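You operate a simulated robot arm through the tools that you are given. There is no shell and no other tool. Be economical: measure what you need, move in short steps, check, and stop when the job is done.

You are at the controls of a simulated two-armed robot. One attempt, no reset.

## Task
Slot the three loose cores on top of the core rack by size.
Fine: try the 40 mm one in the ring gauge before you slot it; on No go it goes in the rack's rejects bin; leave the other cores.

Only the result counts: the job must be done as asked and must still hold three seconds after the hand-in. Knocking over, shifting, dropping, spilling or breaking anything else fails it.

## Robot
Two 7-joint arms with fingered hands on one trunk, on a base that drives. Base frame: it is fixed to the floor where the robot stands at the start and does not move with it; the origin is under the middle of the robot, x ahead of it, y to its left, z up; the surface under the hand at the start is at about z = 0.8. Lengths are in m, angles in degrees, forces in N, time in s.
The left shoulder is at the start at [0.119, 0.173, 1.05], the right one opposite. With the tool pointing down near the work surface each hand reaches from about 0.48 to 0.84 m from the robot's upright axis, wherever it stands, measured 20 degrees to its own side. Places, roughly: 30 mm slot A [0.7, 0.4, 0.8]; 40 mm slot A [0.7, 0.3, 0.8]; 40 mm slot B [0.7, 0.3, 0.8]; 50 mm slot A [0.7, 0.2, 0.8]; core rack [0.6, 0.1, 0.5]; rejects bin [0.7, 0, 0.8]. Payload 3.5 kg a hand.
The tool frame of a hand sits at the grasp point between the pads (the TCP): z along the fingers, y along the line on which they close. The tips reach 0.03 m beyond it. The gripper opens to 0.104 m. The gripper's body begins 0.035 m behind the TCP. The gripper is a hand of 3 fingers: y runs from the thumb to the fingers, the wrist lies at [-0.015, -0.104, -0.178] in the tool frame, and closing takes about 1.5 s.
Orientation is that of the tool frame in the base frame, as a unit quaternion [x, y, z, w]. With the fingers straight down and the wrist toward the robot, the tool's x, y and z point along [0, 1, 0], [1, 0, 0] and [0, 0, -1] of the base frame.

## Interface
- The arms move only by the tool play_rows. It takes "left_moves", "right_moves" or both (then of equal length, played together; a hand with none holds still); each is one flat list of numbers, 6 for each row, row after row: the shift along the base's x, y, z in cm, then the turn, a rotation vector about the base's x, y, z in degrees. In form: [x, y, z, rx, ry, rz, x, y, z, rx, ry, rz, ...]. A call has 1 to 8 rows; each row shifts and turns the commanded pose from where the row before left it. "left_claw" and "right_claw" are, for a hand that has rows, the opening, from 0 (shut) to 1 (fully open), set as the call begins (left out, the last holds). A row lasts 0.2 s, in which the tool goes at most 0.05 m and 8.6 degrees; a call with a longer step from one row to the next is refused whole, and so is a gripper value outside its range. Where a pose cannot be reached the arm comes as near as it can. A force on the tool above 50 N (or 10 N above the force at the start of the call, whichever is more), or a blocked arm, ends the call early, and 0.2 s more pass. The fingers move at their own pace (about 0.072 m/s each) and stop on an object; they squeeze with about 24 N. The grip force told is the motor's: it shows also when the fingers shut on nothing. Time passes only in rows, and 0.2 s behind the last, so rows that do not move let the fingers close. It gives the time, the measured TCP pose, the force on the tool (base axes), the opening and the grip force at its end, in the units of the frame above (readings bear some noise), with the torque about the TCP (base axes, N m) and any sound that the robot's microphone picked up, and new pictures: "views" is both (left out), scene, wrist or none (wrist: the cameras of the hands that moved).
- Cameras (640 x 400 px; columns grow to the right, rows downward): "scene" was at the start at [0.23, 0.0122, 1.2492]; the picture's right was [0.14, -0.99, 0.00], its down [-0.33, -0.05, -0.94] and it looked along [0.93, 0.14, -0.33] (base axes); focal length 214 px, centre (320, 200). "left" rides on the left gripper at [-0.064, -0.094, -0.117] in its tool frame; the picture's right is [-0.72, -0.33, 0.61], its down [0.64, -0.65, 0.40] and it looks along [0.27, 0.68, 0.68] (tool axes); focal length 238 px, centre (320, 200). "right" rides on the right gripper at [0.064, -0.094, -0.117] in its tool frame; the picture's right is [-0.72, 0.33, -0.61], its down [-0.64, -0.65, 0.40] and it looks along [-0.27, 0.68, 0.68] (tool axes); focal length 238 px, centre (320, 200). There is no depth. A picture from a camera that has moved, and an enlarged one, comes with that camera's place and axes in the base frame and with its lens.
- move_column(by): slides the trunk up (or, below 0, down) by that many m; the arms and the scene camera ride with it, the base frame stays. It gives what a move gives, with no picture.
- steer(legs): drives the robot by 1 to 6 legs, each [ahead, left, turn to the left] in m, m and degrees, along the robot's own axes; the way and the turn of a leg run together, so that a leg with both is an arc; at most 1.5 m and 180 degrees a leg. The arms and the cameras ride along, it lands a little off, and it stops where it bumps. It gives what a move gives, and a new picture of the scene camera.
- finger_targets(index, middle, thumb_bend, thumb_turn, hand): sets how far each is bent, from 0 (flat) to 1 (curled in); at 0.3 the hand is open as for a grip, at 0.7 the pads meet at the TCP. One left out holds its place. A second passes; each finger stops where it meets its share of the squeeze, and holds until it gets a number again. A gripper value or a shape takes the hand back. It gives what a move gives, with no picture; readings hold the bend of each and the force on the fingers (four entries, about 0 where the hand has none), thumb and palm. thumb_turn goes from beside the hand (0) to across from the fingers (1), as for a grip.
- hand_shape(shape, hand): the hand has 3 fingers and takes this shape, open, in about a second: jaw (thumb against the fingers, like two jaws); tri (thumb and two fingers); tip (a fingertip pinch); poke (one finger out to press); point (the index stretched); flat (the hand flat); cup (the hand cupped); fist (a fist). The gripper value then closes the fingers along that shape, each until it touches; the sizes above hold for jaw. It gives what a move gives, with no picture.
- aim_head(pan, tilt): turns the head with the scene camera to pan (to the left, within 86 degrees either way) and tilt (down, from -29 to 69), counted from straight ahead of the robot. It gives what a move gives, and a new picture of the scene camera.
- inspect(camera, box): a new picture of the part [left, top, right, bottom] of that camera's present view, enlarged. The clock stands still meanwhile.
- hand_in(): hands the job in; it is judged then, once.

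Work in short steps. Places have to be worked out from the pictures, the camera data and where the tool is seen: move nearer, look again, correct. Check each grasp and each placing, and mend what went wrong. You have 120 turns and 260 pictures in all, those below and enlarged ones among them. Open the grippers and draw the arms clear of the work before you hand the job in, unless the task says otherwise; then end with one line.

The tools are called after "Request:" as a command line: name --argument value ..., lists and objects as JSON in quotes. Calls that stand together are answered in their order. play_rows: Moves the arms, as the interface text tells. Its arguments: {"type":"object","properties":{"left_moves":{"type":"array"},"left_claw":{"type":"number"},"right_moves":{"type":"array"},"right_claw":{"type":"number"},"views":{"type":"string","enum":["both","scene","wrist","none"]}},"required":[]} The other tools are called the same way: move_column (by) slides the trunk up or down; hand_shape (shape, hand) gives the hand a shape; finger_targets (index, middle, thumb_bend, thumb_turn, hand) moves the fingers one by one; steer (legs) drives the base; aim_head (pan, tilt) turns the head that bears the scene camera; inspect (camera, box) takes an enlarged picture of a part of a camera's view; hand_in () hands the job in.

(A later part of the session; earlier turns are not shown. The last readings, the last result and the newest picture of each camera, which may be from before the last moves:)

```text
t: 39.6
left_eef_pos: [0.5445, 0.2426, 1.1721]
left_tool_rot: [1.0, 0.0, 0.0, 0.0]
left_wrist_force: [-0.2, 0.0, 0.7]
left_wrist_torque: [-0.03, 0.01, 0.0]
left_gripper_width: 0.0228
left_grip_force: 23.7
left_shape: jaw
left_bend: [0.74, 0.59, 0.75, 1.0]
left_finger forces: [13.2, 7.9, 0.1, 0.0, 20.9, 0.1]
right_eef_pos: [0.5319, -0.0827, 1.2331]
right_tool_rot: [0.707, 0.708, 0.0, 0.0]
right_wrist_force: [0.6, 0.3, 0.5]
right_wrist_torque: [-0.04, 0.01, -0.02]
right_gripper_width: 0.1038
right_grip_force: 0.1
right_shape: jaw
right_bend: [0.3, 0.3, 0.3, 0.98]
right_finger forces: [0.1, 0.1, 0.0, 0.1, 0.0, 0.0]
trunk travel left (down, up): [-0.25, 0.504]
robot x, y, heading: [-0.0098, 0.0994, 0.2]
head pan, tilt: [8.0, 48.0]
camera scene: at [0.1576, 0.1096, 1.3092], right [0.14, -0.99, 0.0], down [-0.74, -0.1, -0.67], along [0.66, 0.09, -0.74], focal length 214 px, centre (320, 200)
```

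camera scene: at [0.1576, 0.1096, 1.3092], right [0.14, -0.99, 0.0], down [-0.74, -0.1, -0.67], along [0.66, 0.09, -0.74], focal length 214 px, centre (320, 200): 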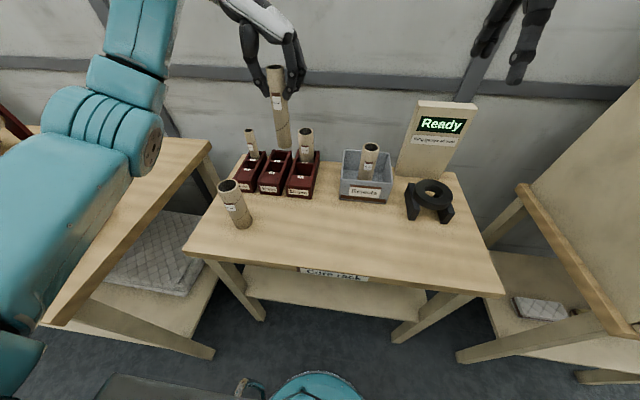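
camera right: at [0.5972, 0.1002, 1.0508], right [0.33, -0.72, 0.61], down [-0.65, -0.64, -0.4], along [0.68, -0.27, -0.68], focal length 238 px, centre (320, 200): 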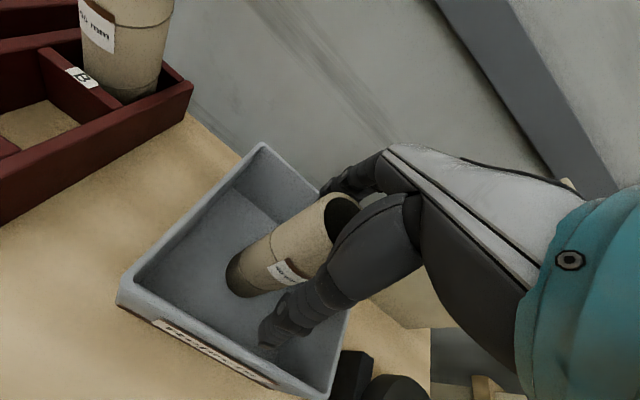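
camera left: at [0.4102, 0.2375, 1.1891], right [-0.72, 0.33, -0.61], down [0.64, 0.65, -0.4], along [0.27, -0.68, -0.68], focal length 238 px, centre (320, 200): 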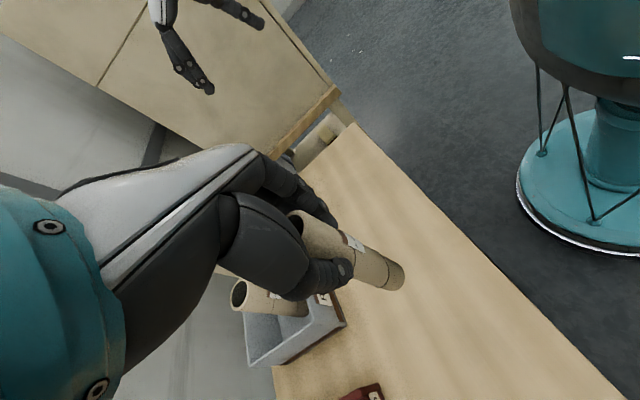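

Next I move the core to above slot 30-A, estimated (0.69, 0.427), with the bottom still at about 0.97.

Request:
play_rows --left_moves '[2.4, 3.05, -1.2, 0, 0, 0, 2.4, 3.05, -1.2, 0, 0, 0, 2.4, 3.05, -1.2, 0, 0, 0, 2.4, 3.05, -1.2, 0, 0, 0, 2.4, 3.05, -1.2, 0, 0, 0, 2.4, 3.05, -1.0, 0, 0, 0, 0, 0, 0, 0, 0, 0]'

Request:
inspect --camera "scene" --box '[200, 90, 340, 210]'

```text
t: 41.2
left_eef_pos: [0.6014, 0.3999, 1.0953]
left_tool_rot: [1.0, 0.001, 0.0, -0.001]
left_wrist_force: [-0.6, -1.1, -0.7]
left_wrist_torque: [0.02, -0.01, 0.01]
left_gripper_width: 0.0228
left_grip_force: 23.7
left_shape: jaw
left_bend: [0.74, 0.59, 0.75, 1.0]
left_finger forces: [13.0, 8.2, 0.1, 0.0, 21.0, 0.0]
left hand out of reach, approached as far as the arm can: row 3, 4, 5, 6
right_eef_pos: [0.532, -0.0851, 1.2336]
right_tool_rot: [0.707, 0.707, 0.0, 0.0]
right_wrist_force: [0.0, -1.4, -0.1]
right_wrist_torque: [-0.01, -0.02, 0.03]
right_gripper_width: 0.1034
right_grip_force: 0.0
right_shape: jaw
right_bend: [0.3, 0.3, 0.3, 0.98]
right_finger forces: [0.0, 0.0, 0.0, 0.1, 0.0, 0.0]
trunk travel left (down, up): [-0.25, 0.504]
robot x, y, heading: [-0.0055, 0.1005, 0.2]
head pan, tilt: [8.0, 48.0]
camera scene: at [0.1575, 0.1077, 1.3093], right [0.14, -0.99, 0.0], down [-0.74, -0.1, -0.67], along [0.66, 0.09, -0.74], focal length 214 px, centre (320, 200)
camera left: at [0.5376, 0.4947, 1.213], right [-0.72, 0.33, -0.61], down [0.64, 0.65, -0.4], along [0.27, -0.68, -0.68], focal length 238 px, centre (320, 200)
```

scene: 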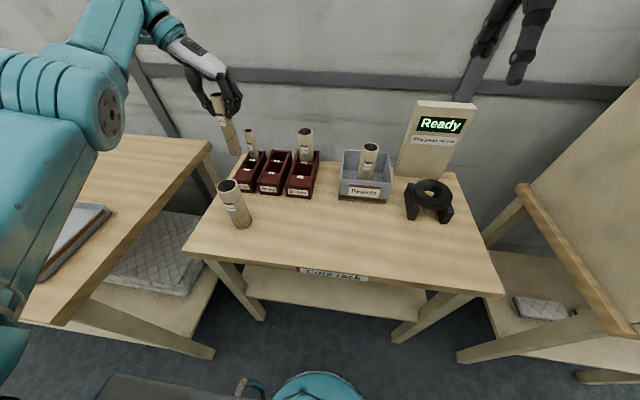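
left: 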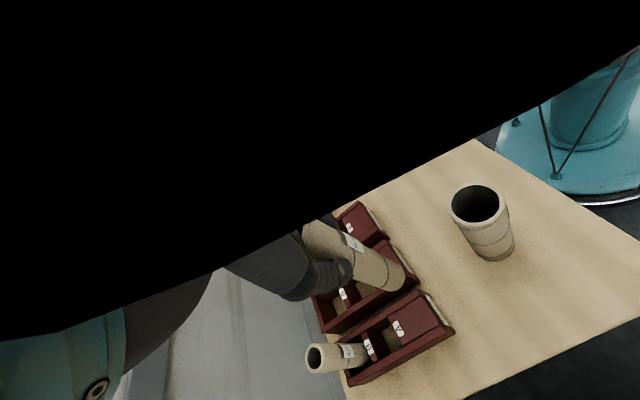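

```text
3.33 times, centred on (270, 150) of scene
camera zoom: at [0.1575, 0.1077, 1.3093], right [0.14, -0.99, 0.0], down [-0.74, -0.1, -0.67], along [0.66, 0.09, -0.74], focal length 715 px, centre (487, 367)
```

zoom: 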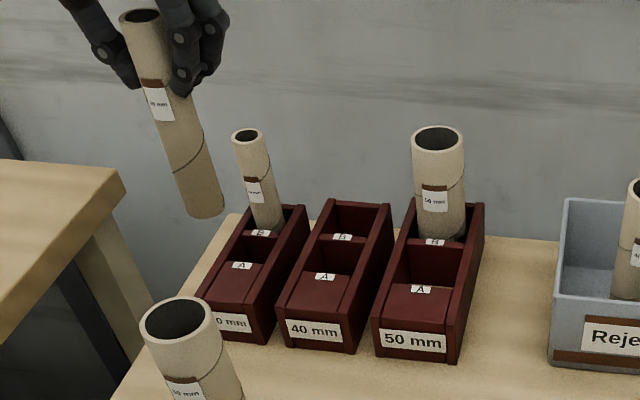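

With the wrist out to the left the slot is out of reach, so I turn the hand back by 45° (the fingers still clear core B), then see.

Request:
play_rows --left_moves '[0, 0, 0, 0, 0, 7.5, 0, 0, 0, 0, 0, 7.5, 0, 0, 0, 0, 0, 7.5, 0, 0, 0, 0, 0, 7.5, 0, 0, 0, 0, 0, 7.5, 0, 0, 0, 0, 0, 7.5, 0, 0, 0, 0, 0, 0]'

```text
t: 42.8
left_eef_pos: [0.6019, 0.4007, 1.095]
left_tool_rot: [0.923, 0.384, 0.0, -0.001]
left_wrist_force: [0.0, -0.3, -0.6]
left_wrist_torque: [0.02, -0.03, 0.02]
left_gripper_width: 0.0229
left_grip_force: 24.1
left_shape: jaw
left_bend: [0.74, 0.59, 0.75, 1.0]
left_finger forces: [12.8, 8.3, 0.0, 0.0, 20.9, 0.0]
right_eef_pos: [0.5323, -0.0838, 1.2323]
right_tool_rot: [0.707, 0.708, 0.0, -0.001]
right_wrist_force: [0.1, 0.2, -0.2]
right_wrist_torque: [-0.01, 0.0, -0.03]
right_gripper_width: 0.1039
right_grip_force: 0.0
right_shape: jaw
right_bend: [0.3, 0.3, 0.3, 0.98]
right_finger forces: [0.0, 0.1, 0.0, 0.0, 0.0, 0.0]
trunk travel left (down, up): [-0.25, 0.504]
robot x, y, heading: [-0.0119, 0.0991, 0.3]
head pan, tilt: [8.0, 48.0]
camera scene: at [0.1578, 0.1085, 1.3092], right [0.14, -0.99, 0.0], down [-0.74, -0.1, -0.67], along [0.66, 0.09, -0.74], focal length 214 px, centre (320, 200)
camera left: at [0.4901, 0.4224, 1.2132], right [-0.74, -0.28, -0.61], down [-0.01, 0.91, -0.4], along [0.67, -0.29, -0.68], focal length 238 px, centre (320, 200)
```

scene: 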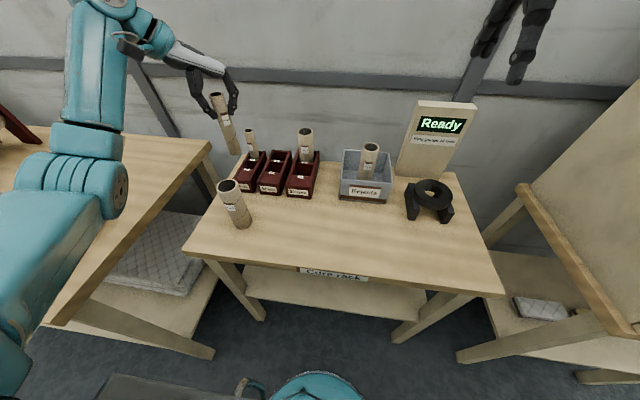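
left: 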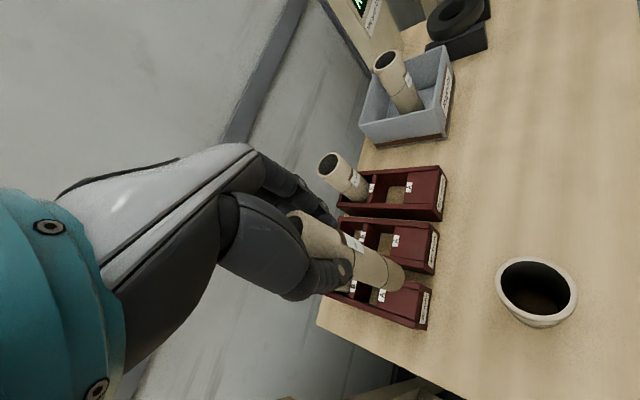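

The commanded pose stays where the arm is. Now I move on to (0.69, 0.427).

Request:
play_rows --left_moves '[2.2, 0.7, 0, 0, 0, 0, 2.2, 0.7, 0, 0, 0, 0, 2.2, 0.6, 0, 0, 0, 0, 2.2, 0.6, 0, 0, 0, 0, 0, 0, 0, 0, 0, 0]'

Request:
inspect --camera "scene" --box '[200, 90, 340, 210]'

Request:
inspect --camera "left" --box '[260, 160, 480, 360]'

```text
t: 44.0
left_eef_pos: [0.6774, 0.4241, 1.0969]
left_tool_rot: [0.924, 0.382, 0.0, -0.001]
left_wrist_force: [0.4, 1.2, -0.3]
left_wrist_torque: [0.01, 0.01, -0.02]
left_gripper_width: 0.0227
left_grip_force: 24.1
left_shape: jaw
left_bend: [0.74, 0.59, 0.75, 1.0]
left_finger forces: [12.9, 8.3, 0.0, 0.0, 20.8, 0.0]
left hand out of reach, approached as far as the arm can: row 4
right_eef_pos: [0.5322, -0.0844, 1.2334]
right_tool_rot: [0.706, 0.708, -0.001, 0.0]
right_wrist_force: [-0.1, -0.8, 0.2]
right_wrist_torque: [-0.04, 0.0, 0.0]
right_gripper_width: 0.1034
right_grip_force: 0.0
right_shape: jaw
right_bend: [0.3, 0.3, 0.3, 0.98]
right_finger forces: [0.0, 0.1, 0.2, 0.0, 0.0, 0.1]
trunk travel left (down, up): [-0.25, 0.504]
robot x, y, heading: [-0.0056, 0.0966, -0.1]
head pan, tilt: [8.0, 48.0]
camera scene: at [0.1578, 0.1084, 1.3092], right [0.14, -0.99, 0.0], down [-0.74, -0.1, -0.67], along [0.66, 0.09, -0.74], focal length 214 px, centre (320, 200)
camera left: at [0.5669, 0.445, 1.2136], right [-0.74, -0.28, -0.61], down [-0.01, 0.92, -0.4], along [0.67, -0.29, -0.68], focal length 238 px, centre (320, 200)
```

scene: 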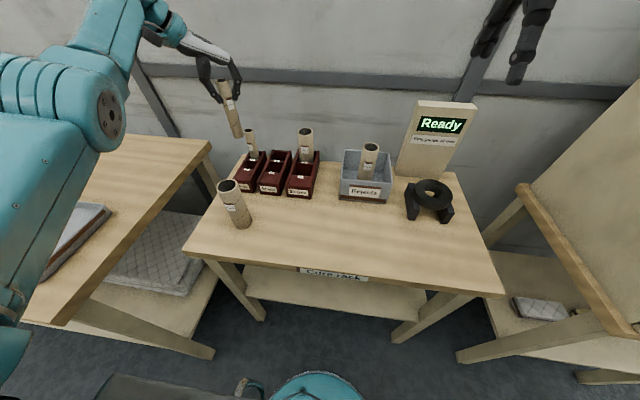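
left: 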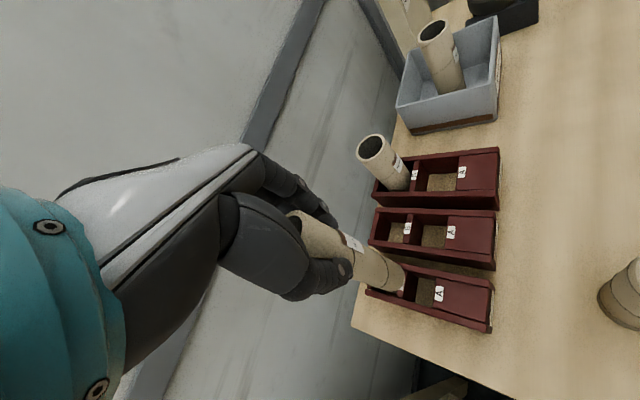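

```text
3.33 times, centred on (270, 150) of scene
camera zoom: at [0.1578, 0.1084, 1.3092], right [0.14, -0.99, 0.0], down [-0.74, -0.1, -0.67], along [0.66, 0.09, -0.74], focal length 715 px, centre (487, 367)
```

zoom: 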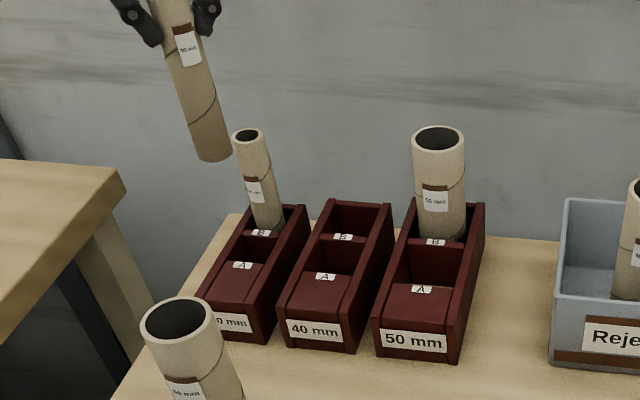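

```text
2.00 times, centred on (370, 260) of left
camera zoom: at [0.5669, 0.445, 1.2136], right [-0.74, -0.28, -0.61], down [-0.01, 0.92, -0.4], along [0.67, -0.29, -0.68], focal length 477 px, centre (220, 80)
```

zoom: 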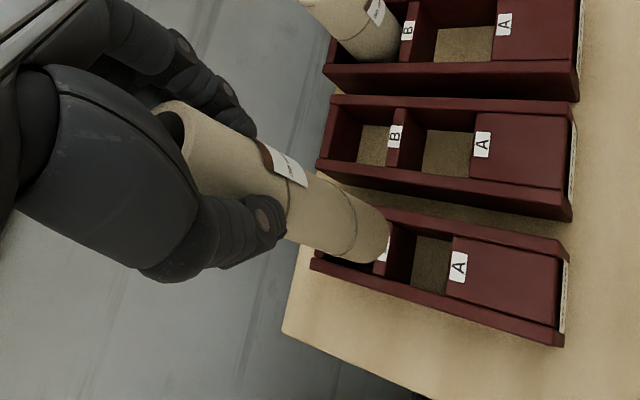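

The wrist view puts well 30-A at x 0.668–0.708, y 0.40–0.444, so its centre is about (0.688, 0.423). The arm is at its limit, so I shift the base slightly ahead and left.

Request:
steer --legs '[[0.03, 0.07, 0]]'

```text
t: 45.0
left_eef_pos: [0.7082, 0.4922, 1.0957]
left_tool_rot: [0.923, 0.384, 0.0, 0.0]
left_wrist_force: [0.4, 0.2, -0.7]
left_wrist_torque: [-0.02, 0.02, -0.02]
left_gripper_width: 0.0226
left_grip_force: 23.8
left_shape: jaw
left_bend: [0.74, 0.59, 0.75, 1.0]
left_finger forces: [13.0, 8.3, 0.0, 0.1, 20.8, 0.0]
right_eef_pos: [0.5634, -0.0137, 1.2336]
right_tool_rot: [0.706, 0.709, 0.0, -0.001]
right_wrist_force: [0.1, -0.5, -0.3]
right_wrist_torque: [0.02, 0.04, -0.03]
right_gripper_width: 0.1038
right_grip_force: 0.0
right_shape: jaw
right_bend: [0.3, 0.3, 0.3, 0.98]
right_finger forces: [0.0, 0.1, 0.1, 0.1, 0.0, 0.0]
trunk travel left (down, up): [-0.25, 0.504]
robot x, y, heading: [0.0226, 0.1703, -0.1]
head pan, tilt: [8.0, 48.0]
camera scene: at [0.1879, 0.1789, 1.3092], right [0.14, -0.99, 0.0], down [-0.74, -0.11, -0.67], along [0.66, 0.09, -0.74], focal length 214 px, centre (320, 200)
```

scene: 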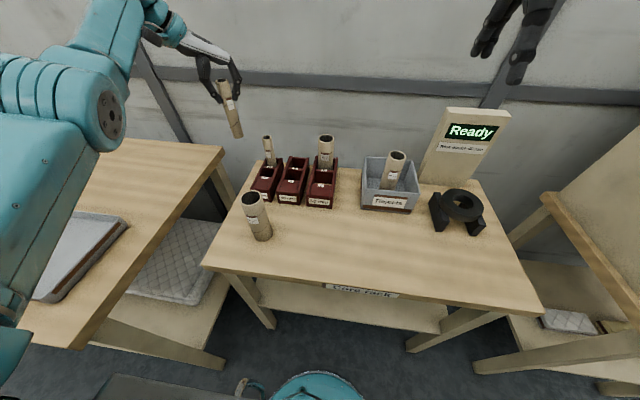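

I centre over the well and lower until the core's bottom is about 4.5 cm above the tray top, then look.

Request:
play_rows --left_moves '[-0.9, -3.5, 0, 0, 0, 0, -1.0, -3.4, 0, 0, 0, 0, 0, 0, -3.0, 0, 0, 0, 0, 0, -3.0, 0, 0, 0, 0, 0, -1.5, 0, 0, 0, 0, 0, 0, 0, 0, 0]' --views "none"

Request:
inspect --camera "scene" --box '[230, 110, 340, 220]'

Request:
inspect --camera "left" --box '[260, 180, 460, 340]'

```text
t: 46.4
left_eef_pos: [0.6887, 0.424, 1.0212]
left_tool_rot: [0.923, 0.384, 0.0, 0.0]
left_wrist_force: [0.2, -0.8, 0.2]
left_wrist_torque: [0.03, 0.01, -0.02]
left_gripper_width: 0.0226
left_grip_force: 23.7
left_shape: jaw
left_bend: [0.74, 0.59, 0.75, 1.0]
left_finger forces: [13.1, 8.4, 0.0, 0.0, 20.7, 0.0]
right_eef_pos: [0.5624, -0.0142, 1.2337]
right_tool_rot: [0.707, 0.707, 0.0, 0.0]
right_wrist_force: [-0.7, -0.5, 0.5]
right_wrist_torque: [-0.01, 0.03, 0.06]
right_gripper_width: 0.1035
right_grip_force: 0.2
right_shape: jaw
right_bend: [0.3, 0.3, 0.3, 0.98]
right_finger forces: [0.1, 0.1, 0.0, 0.1, 0.0, 0.0]
trunk travel left (down, up): [-0.25, 0.504]
robot x, y, heading: [0.0217, 0.1671, 0.0]
head pan, tilt: [8.0, 48.0]
```

```text
3.64 times, centred on (285, 165) of scene
camera zoom: at [0.1875, 0.178, 1.3092], right [0.14, -0.99, 0.0], down [-0.74, -0.1, -0.67], along [0.66, 0.09, -0.74], focal length 780 px, centre (447, 327)
```

zoom: 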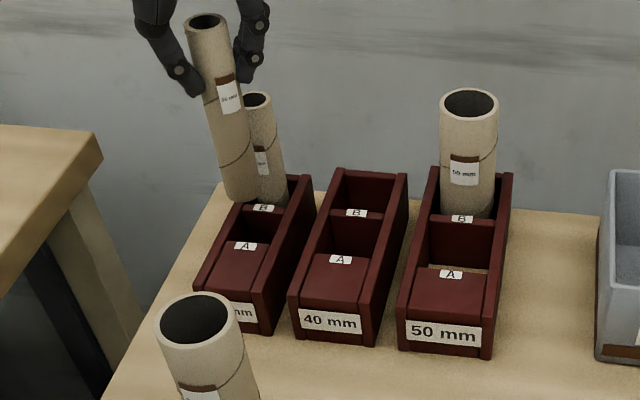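

```text
2.50 times, centred on (360, 260) of left
camera zoom: at [0.577, 0.4458, 1.1387], right [-0.74, -0.28, -0.61], down [-0.01, 0.91, -0.4], along [0.67, -0.29, -0.68], focal length 596 px, centre (220, 50)
```

zoom: 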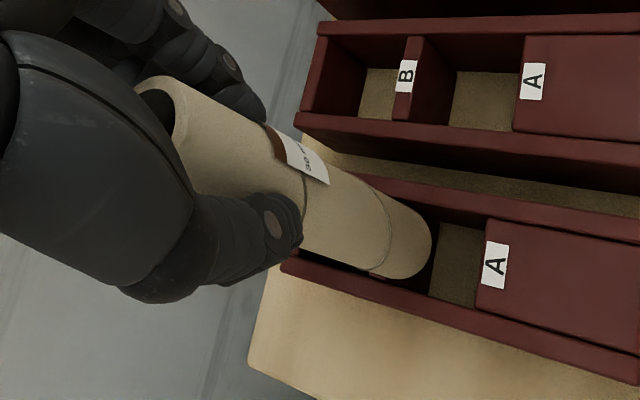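

Both views say the core should go about 2.5 mm to -y and a hair +x. I correct and lower to about 2 cm above the tray top.

Request:
play_rows --left_moves '[0.15, -0.25, -1.3, 0, 0, 0, 0, 0, -1.3, 0, 0, 0, 0, 0, 0, 0, 0, 0]' --views "none"

Request:
inspect --camera "scene" --box '[240, 130, 310, 200]'

Request:
inspect --camera "left" --box '[300, 210, 440, 320]'

```text
t: 47.2
left_eef_pos: [0.6894, 0.4218, 0.996]
left_tool_rot: [0.923, 0.384, 0.001, 0.0]
left_wrist_force: [-0.1, 0.3, 0.2]
left_wrist_torque: [-0.04, 0.02, 0.01]
left_gripper_width: 0.0228
left_grip_force: 23.6
left_shape: jaw
left_bend: [0.74, 0.59, 0.75, 1.0]
left_finger forces: [12.9, 8.4, 0.0, 0.0, 20.8, 0.0]
right_eef_pos: [0.5612, -0.0139, 1.2337]
right_tool_rot: [0.707, 0.708, 0.0, -0.001]
right_wrist_force: [-0.1, 0.3, 0.5]
right_wrist_torque: [-0.01, 0.0, -0.02]
right_gripper_width: 0.1033
right_grip_force: 0.0
right_shape: jaw
right_bend: [0.3, 0.3, 0.3, 0.98]
right_finger forces: [0.0, 0.0, 0.1, 0.0, 0.0, 0.1]
trunk travel left (down, up): [-0.25, 0.504]
robot x, y, heading: [0.0209, 0.1708, -0.1]
head pan, tilt: [8.0, 48.0]
```

```text
5.71 times, centred on (275, 165) of scene
camera zoom: at [0.1875, 0.178, 1.3092], right [0.14, -0.99, 0.0], down [-0.74, -0.1, -0.67], along [0.66, 0.09, -0.74], focal length 1226 px, centre (577, 400)
```

zoom: 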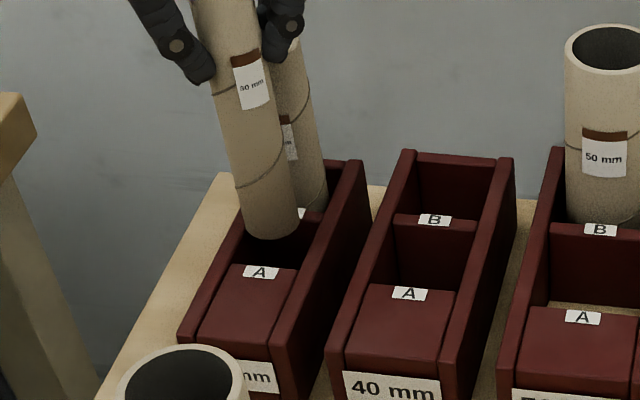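

```text
3.64 times, centred on (370, 265) of left
camera zoom: at [0.5784, 0.4431, 1.1127], right [-0.74, -0.28, -0.61], down [-0.01, 0.91, -0.4], along [0.67, -0.29, -0.68], focal length 867 px, centre (138, -36)
```

zoom: 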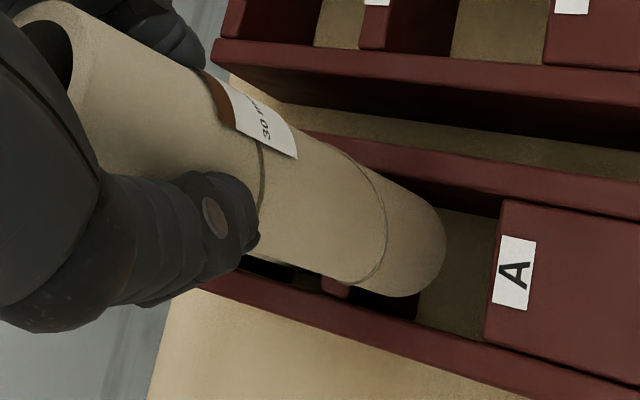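

The core is centred over the well within about 2–3 mm. I nudge 1 mm nearer and lower into it.

Request:
play_rows --left_moves '[-0.1, 0, -1.3, 0, 0, 0, 0, 0, -1.0, 0, 0, 0, 0, 0, -1.0, 0, 0, 0, 0, 0, 0, 0, 0, 0]' --views "none"

Request:
inspect --camera "scene" --box '[240, 130, 310, 200]'

Request:
inspect --camera "left" --box '[300, 210, 440, 320]'

```text
t: 48.2
left_eef_pos: [0.6897, 0.4216, 0.9625]
left_tool_rot: [0.923, 0.384, 0.0, 0.0]
left_wrist_force: [0.7, -0.1, -0.3]
left_wrist_torque: [0.0, -0.03, 0.02]
left_gripper_width: 0.0228
left_grip_force: 24.2
left_shape: jaw
left_bend: [0.74, 0.59, 0.75, 1.0]
left_finger forces: [13.0, 8.4, 0.0, 0.0, 20.7, 0.1]
right_eef_pos: [0.5618, -0.0146, 1.2322]
right_tool_rot: [0.706, 0.708, 0.0, 0.0]
right_wrist_force: [0.0, -0.1, -0.3]
right_wrist_torque: [-0.01, -0.01, 0.01]
right_gripper_width: 0.1037
right_grip_force: 0.0
right_shape: jaw
right_bend: [0.3, 0.3, 0.3, 0.98]
right_finger forces: [0.0, 0.2, 0.0, 0.0, 0.0, 0.1]
trunk travel left (down, up): [-0.25, 0.504]
robot x, y, heading: [0.021, 0.1689, 0.3]
head pan, tilt: [8.0, 48.0]
```

```text
5.71 times, centred on (275, 165) of scene
camera zoom: at [0.1875, 0.178, 1.3092], right [0.14, -0.99, 0.0], down [-0.74, -0.1, -0.67], along [0.66, 0.09, -0.74], focal length 1226 px, centre (577, 400)
```

zoom: 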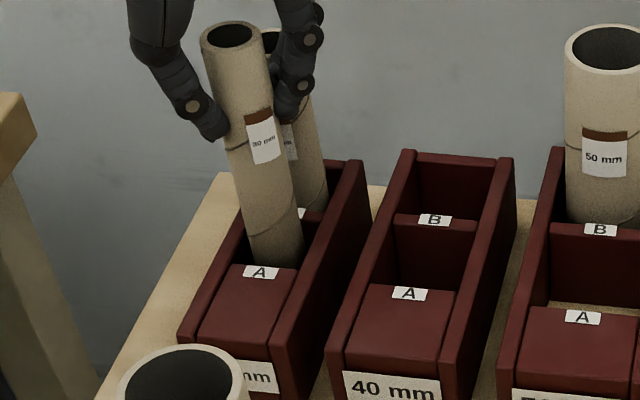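

```text
3.64 times, centred on (370, 265) of left
camera zoom: at [0.5778, 0.4431, 1.0796], right [-0.74, -0.28, -0.61], down [-0.01, 0.91, -0.4], along [0.67, -0.29, -0.68], focal length 867 px, centre (138, -36)
```

zoom: 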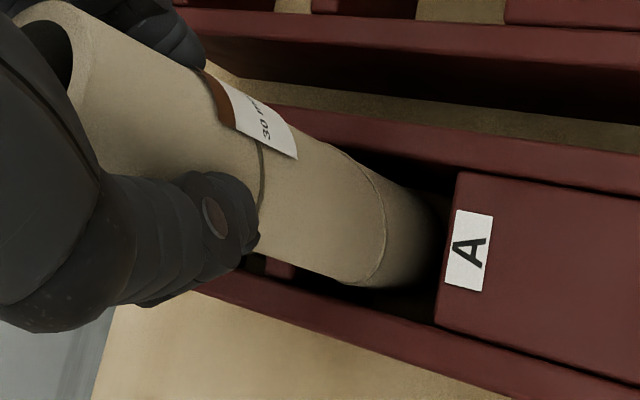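

The core is inside the well. I lower further to just above the floor.

Request:
play_rows --left_moves '[0, 0, -1.2, 0, 0, 0, 0, 0, -1.0, 0, 0, 0, 0, 0, -0.4, 0, 0, 0, 0, 0, 0, 0, 0, 0]' --views "none"

Request:
play_rows --left_moves '[0, 0, -0.2, 0, 0, 0, 0, 0, -0.2, 0, 0, 0, 0, 0, 0, 0, 0, 0]' --views "none"

Request:
inspect --camera "scene" --box '[240, 120, 310, 200]'

```text
t: 49.2
left_eef_pos: [0.6906, 0.4219, 0.9371]
left_tool_rot: [0.924, 0.383, 0.0, 0.0]
left_wrist_force: [0.5, -0.5, -0.8]
left_wrist_torque: [0.03, 0.0, -0.03]
left_gripper_width: 0.0227
left_grip_force: 23.9
left_shape: jaw
left_bend: [0.74, 0.59, 0.75, 1.0]
left_finger forces: [13.0, 8.6, 0.0, 0.0, 20.7, 0.0]
right_eef_pos: [0.5632, -0.0143, 1.2335]
right_tool_rot: [0.707, 0.707, 0.0, 0.001]
right_wrist_force: [-0.3, 0.2, 0.0]
right_wrist_torque: [0.01, -0.02, -0.01]
right_gripper_width: 0.1036
right_grip_force: 0.1
right_shape: jaw
right_bend: [0.3, 0.3, 0.3, 0.98]
right_finger forces: [0.0, 0.0, 0.1, 0.0, 0.0, 0.0]
trunk travel left (down, up): [-0.25, 0.504]
robot x, y, heading: [0.025, 0.164, -0.1]
head pan, tilt: [8.0, 48.0]
```

```text
t: 50.0
left_eef_pos: [0.6903, 0.4208, 0.9329]
left_tool_rot: [0.924, 0.383, 0.0, 0.0]
left_wrist_force: [0.9, -0.3, 0.1]
left_wrist_torque: [-0.02, 0.0, 0.0]
left_gripper_width: 0.0225
left_grip_force: 24.3
left_shape: jaw
left_bend: [0.74, 0.59, 0.75, 1.0]
left_finger forces: [13.0, 8.5, 0.0, 0.0, 20.8, 0.0]
right_eef_pos: [0.563, -0.0147, 1.2328]
right_tool_rot: [0.707, 0.707, -0.001, 0.0]
right_wrist_force: [-0.1, 0.1, 0.2]
right_wrist_torque: [-0.01, 0.01, 0.0]
right_gripper_width: 0.1039
right_grip_force: 0.1
right_shape: jaw
right_bend: [0.3, 0.3, 0.3, 0.98]
right_finger forces: [0.0, 0.0, 0.0, 0.1, 0.0, 0.1]
trunk travel left (down, up): [-0.25, 0.504]
robot x, y, heading: [0.019, 0.1653, -0.0]
head pan, tilt: [8.0, 48.0]
```

```text
5.00 times, centred on (275, 160) of scene
camera zoom: at [0.1875, 0.178, 1.3092], right [0.14, -0.99, 0.0], down [-0.74, -0.1, -0.67], along [0.66, 0.09, -0.74], focal length 1072 px, centre (545, 400)
```

zoom: 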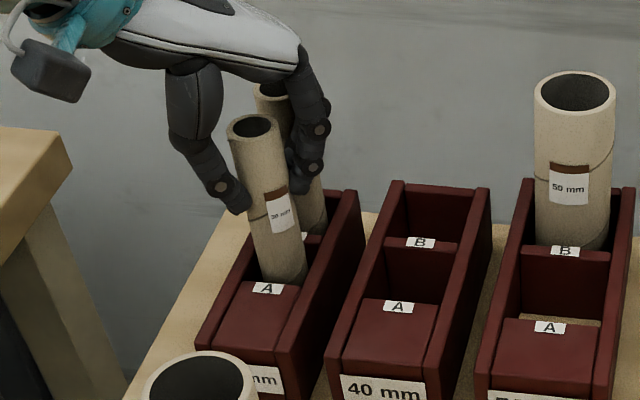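

No contact yet and core B stands undisturbed. I go 2 mm more.

Request:
play_rows --left_moves '[0, 0, -0.15, 0, 0, 0, 0, 0, -0.15, 0, 0, 0, 0, 0, 0, 0, 0, 0]' --views "none"

```text
t: 50.8
left_eef_pos: [0.6895, 0.4206, 0.9302]
left_tool_rot: [0.924, 0.383, 0.001, 0.001]
left_wrist_force: [-0.3, -0.7, 4.3]
left_wrist_torque: [0.02, 0.0, -0.01]
left_gripper_width: 0.0229
left_grip_force: 23.4
left_shape: jaw
left_bend: [0.74, 0.59, 0.75, 1.0]
left_finger forces: [13.7, 8.7, 0.0, 0.0, 21.8, 0.0]
right_eef_pos: [0.5608, -0.0144, 1.2328]
right_tool_rot: [0.707, 0.708, 0.0, 0.0]
right_wrist_force: [0.4, 0.3, 0.1]
right_wrist_torque: [-0.01, 0.01, 0.02]
right_gripper_width: 0.1037
right_grip_force: 0.0
right_shape: jaw
right_bend: [0.3, 0.3, 0.3, 0.98]
right_finger forces: [0.1, 0.0, 0.1, 0.1, 0.1, 0.0]
trunk travel left (down, up): [-0.25, 0.504]
robot x, y, heading: [0.0248, 0.1649, 0.3]
head pan, tilt: [8.0, 48.0]
```

Floor touched (4 N). I open only halfway to keep clear of core B.

Request:
play_rows --left_moves '[0, 0, 0, 0, 0, 0, 0, 0, 0, 0, 0, 0, 0, 0, 0, 0, 0, 0, 0, 0, 0, 0, 0, 0]' --left_claw 0.5

Request:
inspect --camera "scene" --box '[240, 120, 310, 200]'

```text
t: 51.8
left_eef_pos: [0.6896, 0.4211, 0.9284]
left_tool_rot: [0.924, 0.383, 0.0, 0.0]
left_wrist_force: [-0.7, -0.6, 0.2]
left_wrist_torque: [0.01, 0.02, 0.01]
left_gripper_width: 0.0514
left_grip_force: 0.1
left_shape: jaw
left_bend: [0.74, 0.45, 0.7, 1.0]
left_finger forces: [0.0, 0.0, 0.1, 0.0, 0.0, 0.0]
right_eef_pos: [0.5621, -0.015, 1.2339]
right_tool_rot: [0.707, 0.708, 0.0, 0.0]
right_wrist_force: [-0.2, -0.2, -0.5]
right_wrist_torque: [-0.01, 0.02, 0.05]
right_gripper_width: 0.1036
right_grip_force: 0.0
right_shape: jaw
right_bend: [0.3, 0.3, 0.3, 0.98]
right_finger forces: [0.1, 0.1, 0.0, 0.1, 0.1, 0.0]
trunk travel left (down, up): [-0.25, 0.504]
robot x, y, heading: [0.0234, 0.1695, -0.1]
head pan, tilt: [8.0, 48.0]
camera scene: at [0.1875, 0.178, 1.3092], right [0.14, -0.99, 0.0], down [-0.74, -0.1, -0.67], along [0.66, 0.09, -0.74], focal length 214 px, centre (320, 200)
camera left: at [0.5779, 0.443, 1.0466], right [-0.74, -0.28, -0.61], down [-0.01, 0.91, -0.4], along [0.67, -0.29, -0.68], focal length 238 px, centre (320, 200)
```

scene: 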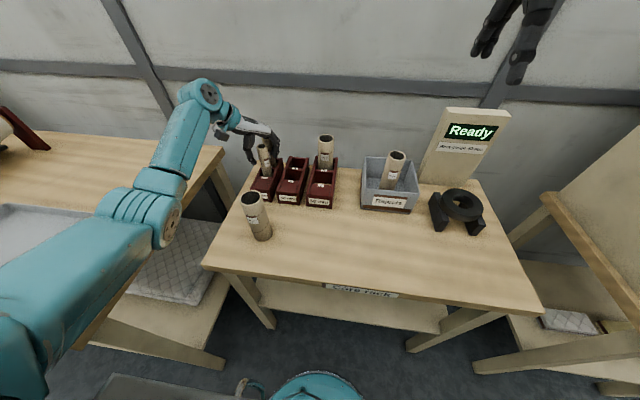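
left: 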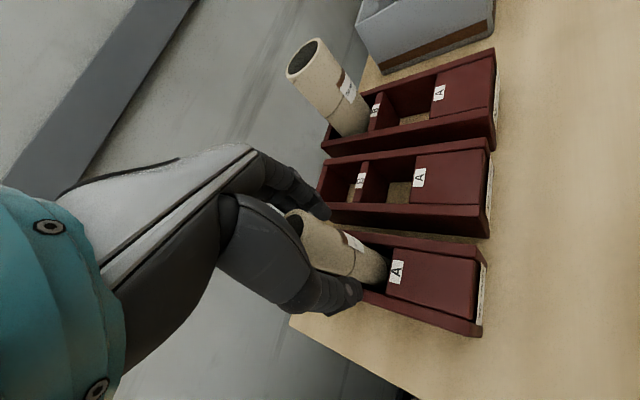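

```text
5.00 times, centred on (275, 160) of scene
camera zoom: at [0.1875, 0.178, 1.3092], right [0.14, -0.99, 0.0], down [-0.74, -0.1, -0.67], along [0.66, 0.09, -0.74], focal length 1072 px, centre (545, 400)
```

zoom: 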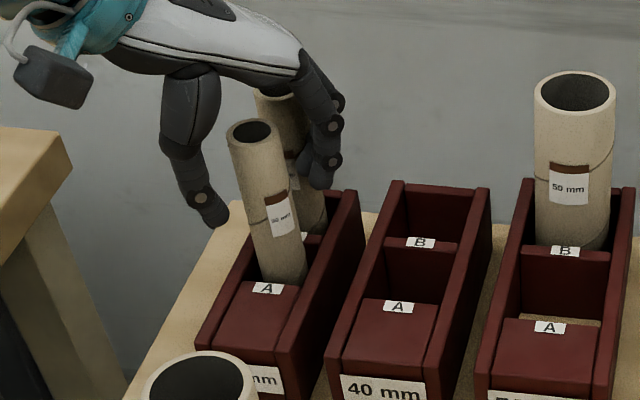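

The middle finger and thumb have opened, but the index reads unchanged. I open a little more before rising.

Request:
play_rows --left_moves '[0, 0, 0, 0, 0, 0, 0, 0, 0, 0, 0, 0, 0, 0, 0, 0, 0, 0, 0, 0, 0, 0, 0, 0]' --left_claw 0.75 --views "none"

Request:
inspect --camera "scene" --box '[240, 120, 310, 200]'

Request:
inspect --camera "left" --box '[220, 140, 420, 330]'

```text
t: 52.8
left_eef_pos: [0.6887, 0.4213, 0.9295]
left_tool_rot: [0.923, 0.384, 0.0, 0.0]
left_wrist_force: [-0.1, -0.1, 0.2]
left_wrist_torque: [-0.01, -0.01, 0.03]
left_gripper_width: 0.0776
left_grip_force: 0.1
left_shape: jaw
left_bend: [0.27, 0.36, 0.54, 0.99]
left_finger forces: [0.0, 0.1, 0.0, 0.0, 0.0, 0.0]
right_eef_pos: [0.563, -0.0149, 1.2332]
right_tool_rot: [0.707, 0.708, 0.0, 0.0]
right_wrist_force: [-0.1, 0.5, 0.4]
right_wrist_torque: [-0.02, -0.01, 0.02]
right_gripper_width: 0.1036
right_grip_force: 0.0
right_shape: jaw
right_bend: [0.3, 0.3, 0.3, 0.98]
right_finger forces: [0.0, 0.0, 0.0, 0.0, 0.0, 0.1]
trunk travel left (down, up): [-0.25, 0.504]
robot x, y, heading: [0.0179, 0.1644, -0.2]
head pan, tilt: [8.0, 48.0]
```

```text
5.00 times, centred on (275, 160) of scene
camera zoom: at [0.1875, 0.178, 1.3092], right [0.14, -0.99, 0.0], down [-0.74, -0.1, -0.67], along [0.66, 0.09, -0.74], focal length 1072 px, centre (545, 400)
```

zoom: 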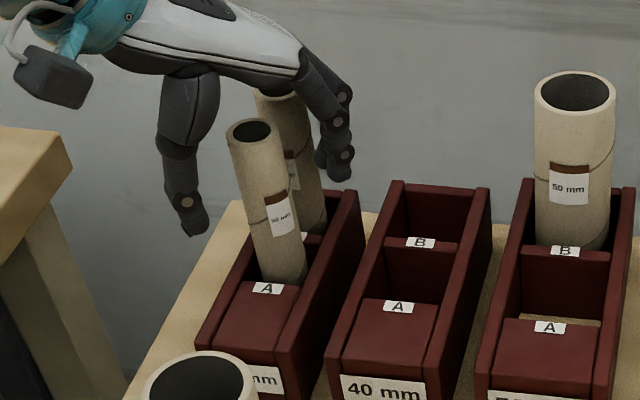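

```text
2.11 times, centred on (320, 235) of left
camera zoom: at [0.5779, 0.443, 1.0467], right [-0.74, -0.28, -0.61], down [-0.01, 0.91, -0.4], along [0.67, -0.29, -0.68], focal length 502 px, centre (320, 126)
```

zoom: 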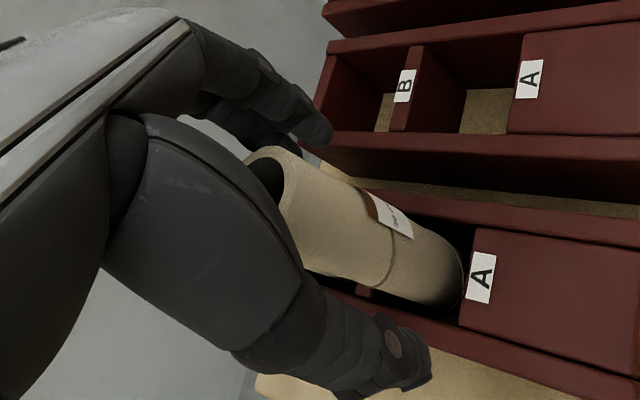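

The core stands free in slot 30-A and core B is untouched. I raise the hand straight up.

Request:
play_rows --left_moves '[0, 0, 1.5, 0, 0, 0, 0, 0, 3, 0, 0, 0, 0, 0, 4, 0, 0, 0, 0, 0, 4, 0, 0, 0, 0, 0, 4, 0, 0, 0, 0, 0, 2, 0, 0, 0]'

Request:
inspect --camera "scene" --box '[220, 110, 360, 250]'

```text
t: 54.2
left_eef_pos: [0.6881, 0.4221, 1.1149]
left_tool_rot: [0.924, 0.383, -0.001, 0.0]
left_wrist_force: [-0.6, 0.4, -0.1]
left_wrist_torque: [0.02, -0.02, -0.02]
left_gripper_width: 0.0777
left_grip_force: 0.0
left_shape: jaw
left_bend: [0.27, 0.36, 0.54, 0.99]
left_finger forces: [0.1, 0.0, 0.0, 0.1, 0.0, 0.0]
right_eef_pos: [0.562, -0.0148, 1.2342]
right_tool_rot: [0.707, 0.708, 0.0, 0.0]
right_wrist_force: [0.8, 0.6, -0.5]
right_wrist_torque: [-0.02, 0.03, 0.04]
right_gripper_width: 0.1034
right_grip_force: 0.0
right_shape: jaw
right_bend: [0.3, 0.3, 0.3, 0.98]
right_finger forces: [0.0, 0.0, 0.0, 0.1, 0.0, 0.0]
trunk travel left (down, up): [-0.25, 0.504]
robot x, y, heading: [0.0196, 0.1688, 0.0]
head pan, tilt: [8.0, 48.0]
camera scene: at [0.1874, 0.1779, 1.3092], right [0.14, -0.99, 0.0], down [-0.74, -0.1, -0.67], along [0.66, 0.09, -0.74], focal length 214 px, centre (320, 200)
camera left: at [0.5776, 0.4431, 1.232], right [-0.74, -0.28, -0.61], down [-0.01, 0.91, -0.4], along [0.67, -0.29, -0.68], focal length 238 px, centre (320, 200)
```

scene: 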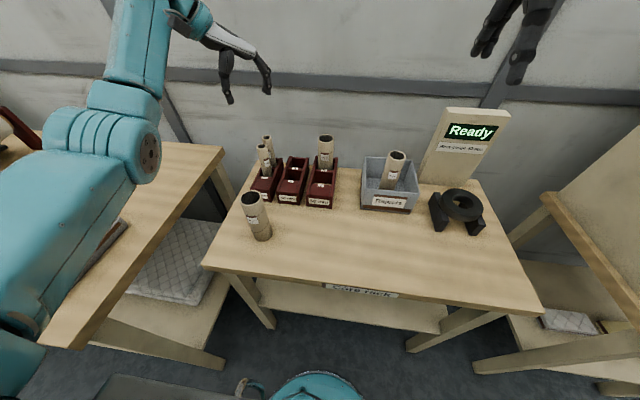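
left: 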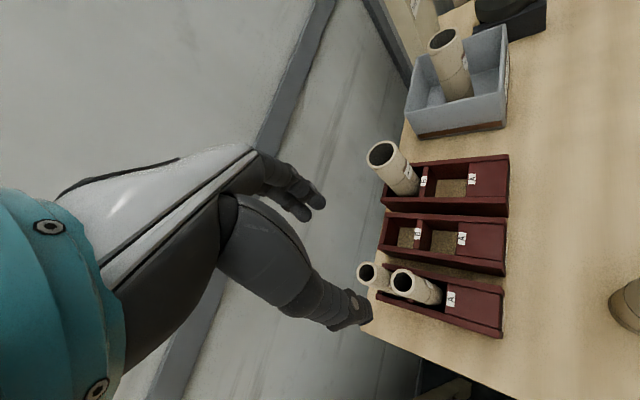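

```text
2.86 times, centred on (290, 180) of scene
camera zoom: at [0.1874, 0.1779, 1.3092], right [0.14, -0.99, 0.0], down [-0.74, -0.1, -0.67], along [0.66, 0.09, -0.74], focal length 613 px, centre (406, 257)
```

zoom: 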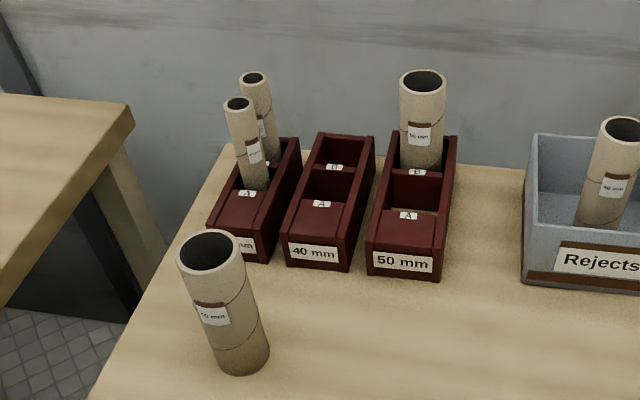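

30-A is done. The 50 mm core stands at about (0.493, 0.381); I zoom in on slot 50-A from here for its position and then move the hand over the core.

Request:
inspect --camera "left" --box '[360, 120, 520, 240]'

Request:
play_rows --left_moves '[-3.9, -0.8, 0, 0, 0, 0, -3.9, -0.8, 0, 0, 0, 0, -3.9, -0.8, 0, 0, 0, 0, -3.9, -0.8, 0, 0, 0, 0, -3.9, -0.9, 0, 0, 0, 0, 0, 0, 0, 0, 0, 0]' --left_claw 1

```text
3.33 times, centred on (440, 180) of left
camera zoom: at [0.5776, 0.4431, 1.232], right [-0.74, -0.28, -0.61], down [-0.01, 0.91, -0.4], along [0.67, -0.29, -0.68], focal length 794 px, centre (-80, 267)
```

zoom: 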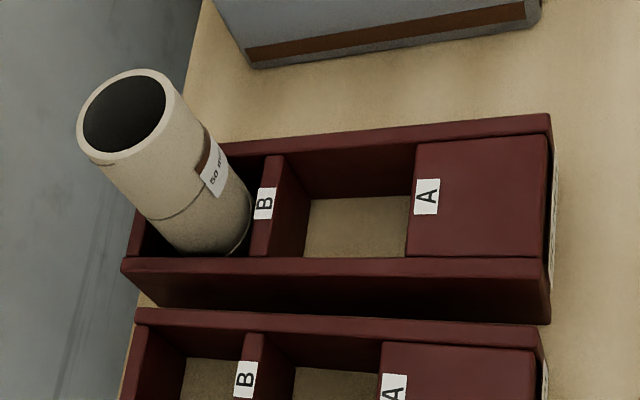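

```text
t: 55.6
left_eef_pos: [0.4942, 0.3791, 1.1128]
left_tool_rot: [0.924, 0.384, 0.0, -0.001]
left_wrist_force: [0.0, 1.0, 0.7]
left_wrist_torque: [0.01, 0.01, 0.03]
left_gripper_width: 0.1034
left_grip_force: 0.1
left_shape: jaw
left_bend: [0.3, 0.3, 0.3, 0.98]
left_finger forces: [0.1, 0.0, 0.1, 0.0, 0.0, 0.1]
right_eef_pos: [0.5632, -0.0137, 1.2317]
right_tool_rot: [0.707, 0.707, 0.0, 0.0]
right_wrist_force: [-0.1, -0.6, 0.4]
right_wrist_torque: [0.02, 0.01, 0.0]
right_gripper_width: 0.1038
right_grip_force: 0.1
right_shape: jaw
right_bend: [0.3, 0.3, 0.3, 0.98]
right_finger forces: [0.0, 0.0, 0.1, 0.0, 0.0, 0.0]
trunk travel left (down, up): [-0.25, 0.504]
robot x, y, heading: [0.0215, 0.1665, 0.2]
head pan, tilt: [8.0, 48.0]
camera scene: at [0.1878, 0.1779, 1.3092], right [0.14, -0.99, 0.0], down [-0.74, -0.1, -0.67], along [0.66, 0.09, -0.74], focal length 214 px, centre (320, 200)
camera left: at [0.3824, 0.401, 1.2308], right [-0.74, -0.28, -0.61], down [-0.01, 0.91, -0.4], along [0.67, -0.29, -0.68], focal length 238 px, centre (320, 200)
```

scene: 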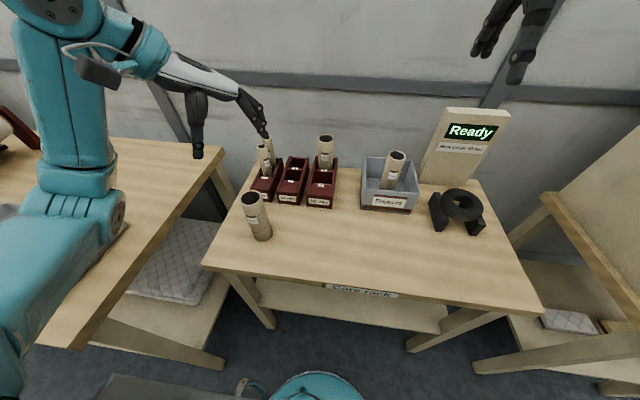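
left: 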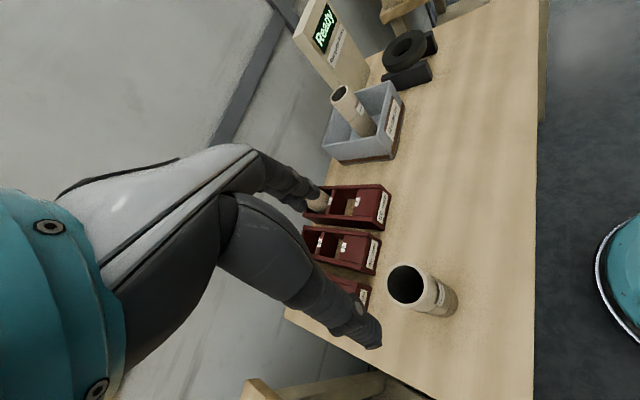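

Slot 50-A is centred at about (0.689, 0.239), 61 mm wide; the 50 mm core's axis is at (0.490, 0.383). I adjust and descend onto the core.

Request:
play_rows --left_moves '[-0.4, 0.4, -3, 0, 0, 0, 0, 0, -4, 0, 0, 0, 0, 0, -4, 0, 0, 0, 0, 0, -2, 0, 0, 0, 0, 0, 0, 0, 0, 0]'

Request:
inspect --camera "scene" --box '[190, 140, 330, 260]'

```text
t: 56.8
left_eef_pos: [0.4918, 0.3838, 0.9835]
left_tool_rot: [0.924, 0.383, 0.0, 0.0]
left_wrist_force: [0.5, -0.1, -0.5]
left_wrist_torque: [0.0, -0.02, -0.03]
left_gripper_width: 0.1034
left_grip_force: 0.0
left_shape: jaw
left_bend: [0.3, 0.3, 0.3, 0.98]
left_finger forces: [0.0, 0.1, 0.1, 0.0, 0.0, 0.1]
right_eef_pos: [0.5619, -0.0146, 1.2331]
right_tool_rot: [0.707, 0.707, 0.001, 0.0]
right_wrist_force: [-0.5, 0.0, -0.3]
right_wrist_torque: [0.0, -0.01, -0.01]
right_gripper_width: 0.1037
right_grip_force: 0.1
right_shape: jaw
right_bend: [0.3, 0.3, 0.3, 0.98]
right_finger forces: [0.0, 0.1, 0.1, 0.0, 0.1, 0.1]
trunk travel left (down, up): [-0.25, 0.504]
robot x, y, heading: [0.0249, 0.1638, 0.4]
head pan, tilt: [8.0, 48.0]
camera scene: at [0.1875, 0.178, 1.3092], right [0.14, -0.99, 0.0], down [-0.74, -0.1, -0.67], along [0.66, 0.09, -0.74], focal length 214 px, centre (320, 200)
camera left: at [0.3793, 0.4055, 1.1004], right [-0.74, -0.28, -0.61], down [-0.01, 0.91, -0.4], along [0.67, -0.29, -0.68], focal length 238 px, centre (320, 200)
```

scene: 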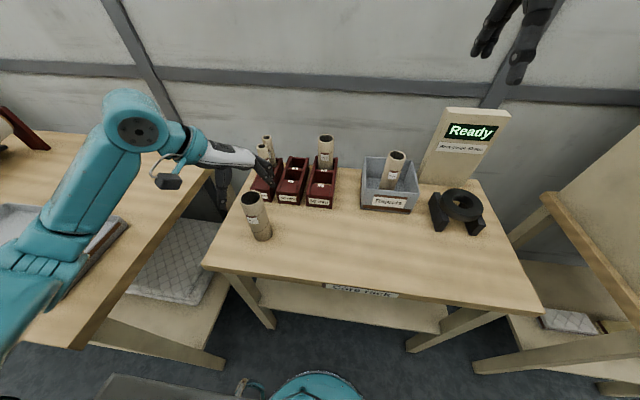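
left: 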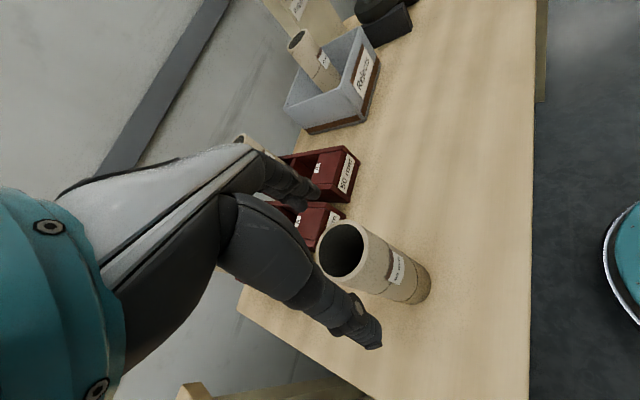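

```text
3.33 times, centred on (260, 200) of scene
camera zoom: at [0.1875, 0.178, 1.3092], right [0.14, -0.99, 0.0], down [-0.74, -0.1, -0.67], along [0.66, 0.09, -0.74], focal length 715 px, centre (520, 200)
```

zoom: 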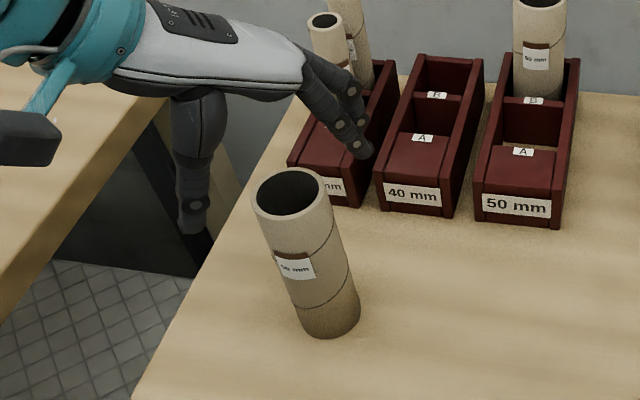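

The core's axis is at (0.489, 0.383), within 2 mm of the tool. I go down to z ≈ 0.931 and look before closing.

Request:
play_rows --left_moves '[-0.2, -0.1, -2, 0, 0, 0, 0, 0, -2, 0, 0, 0, 0, 0, -1.2, 0, 0, 0, 0, 0, 0, 0, 0, 0]' --views "wrist"

Request:
inspect --camera "scene" --box '[190, 140, 330, 260]'

```text
t: 57.8
left_eef_pos: [0.4884, 0.3845, 0.9319]
left_tool_rot: [0.923, 0.384, 0.001, 0.0]
left_wrist_force: [-0.1, -0.1, 1.0]
left_wrist_torque: [-0.02, 0.01, 0.02]
left_gripper_width: 0.1036
left_grip_force: 0.1
left_shape: jaw
left_bend: [0.3, 0.3, 0.3, 0.98]
left_finger forces: [0.0, 0.1, 0.0, 0.0, 0.0, 0.1]
right_eef_pos: [0.5622, -0.0144, 1.2336]
right_tool_rot: [0.707, 0.707, 0.0, 0.0]
right_wrist_force: [0.1, -0.7, 0.2]
right_wrist_torque: [0.0, -0.03, 0.02]
right_gripper_width: 0.1036
right_grip_force: 0.0
right_shape: jaw
right_bend: [0.3, 0.3, 0.3, 0.98]
right_finger forces: [0.0, 0.0, 0.0, 0.1, 0.0, 0.0]
trunk travel left (down, up): [-0.25, 0.504]
robot x, y, heading: [0.0227, 0.169, -0.1]
head pan, tilt: [8.0, 48.0]
camera left: at [0.3769, 0.4051, 1.0495], right [-0.74, -0.28, -0.61], down [-0.01, 0.91, -0.4], along [0.67, -0.29, -0.68], focal length 238 px, centre (320, 200)
```

left: 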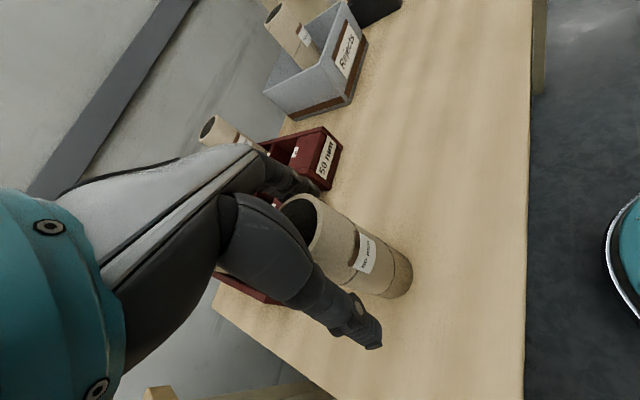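

```text
3.33 times, centred on (260, 200) of scene
camera zoom: at [0.1875, 0.178, 1.3092], right [0.14, -0.99, 0.0], down [-0.74, -0.1, -0.67], along [0.66, 0.09, -0.74], focal length 715 px, centre (520, 200)
```

zoom: 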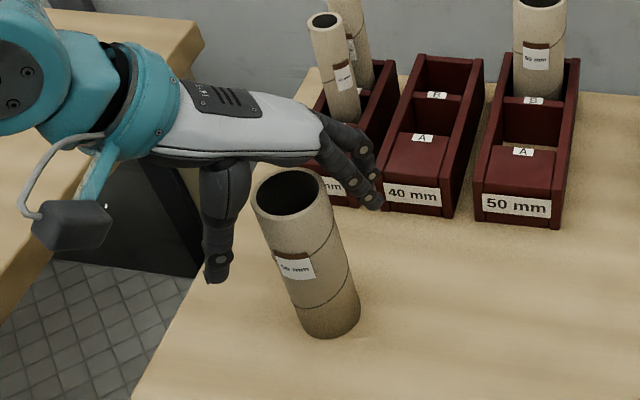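

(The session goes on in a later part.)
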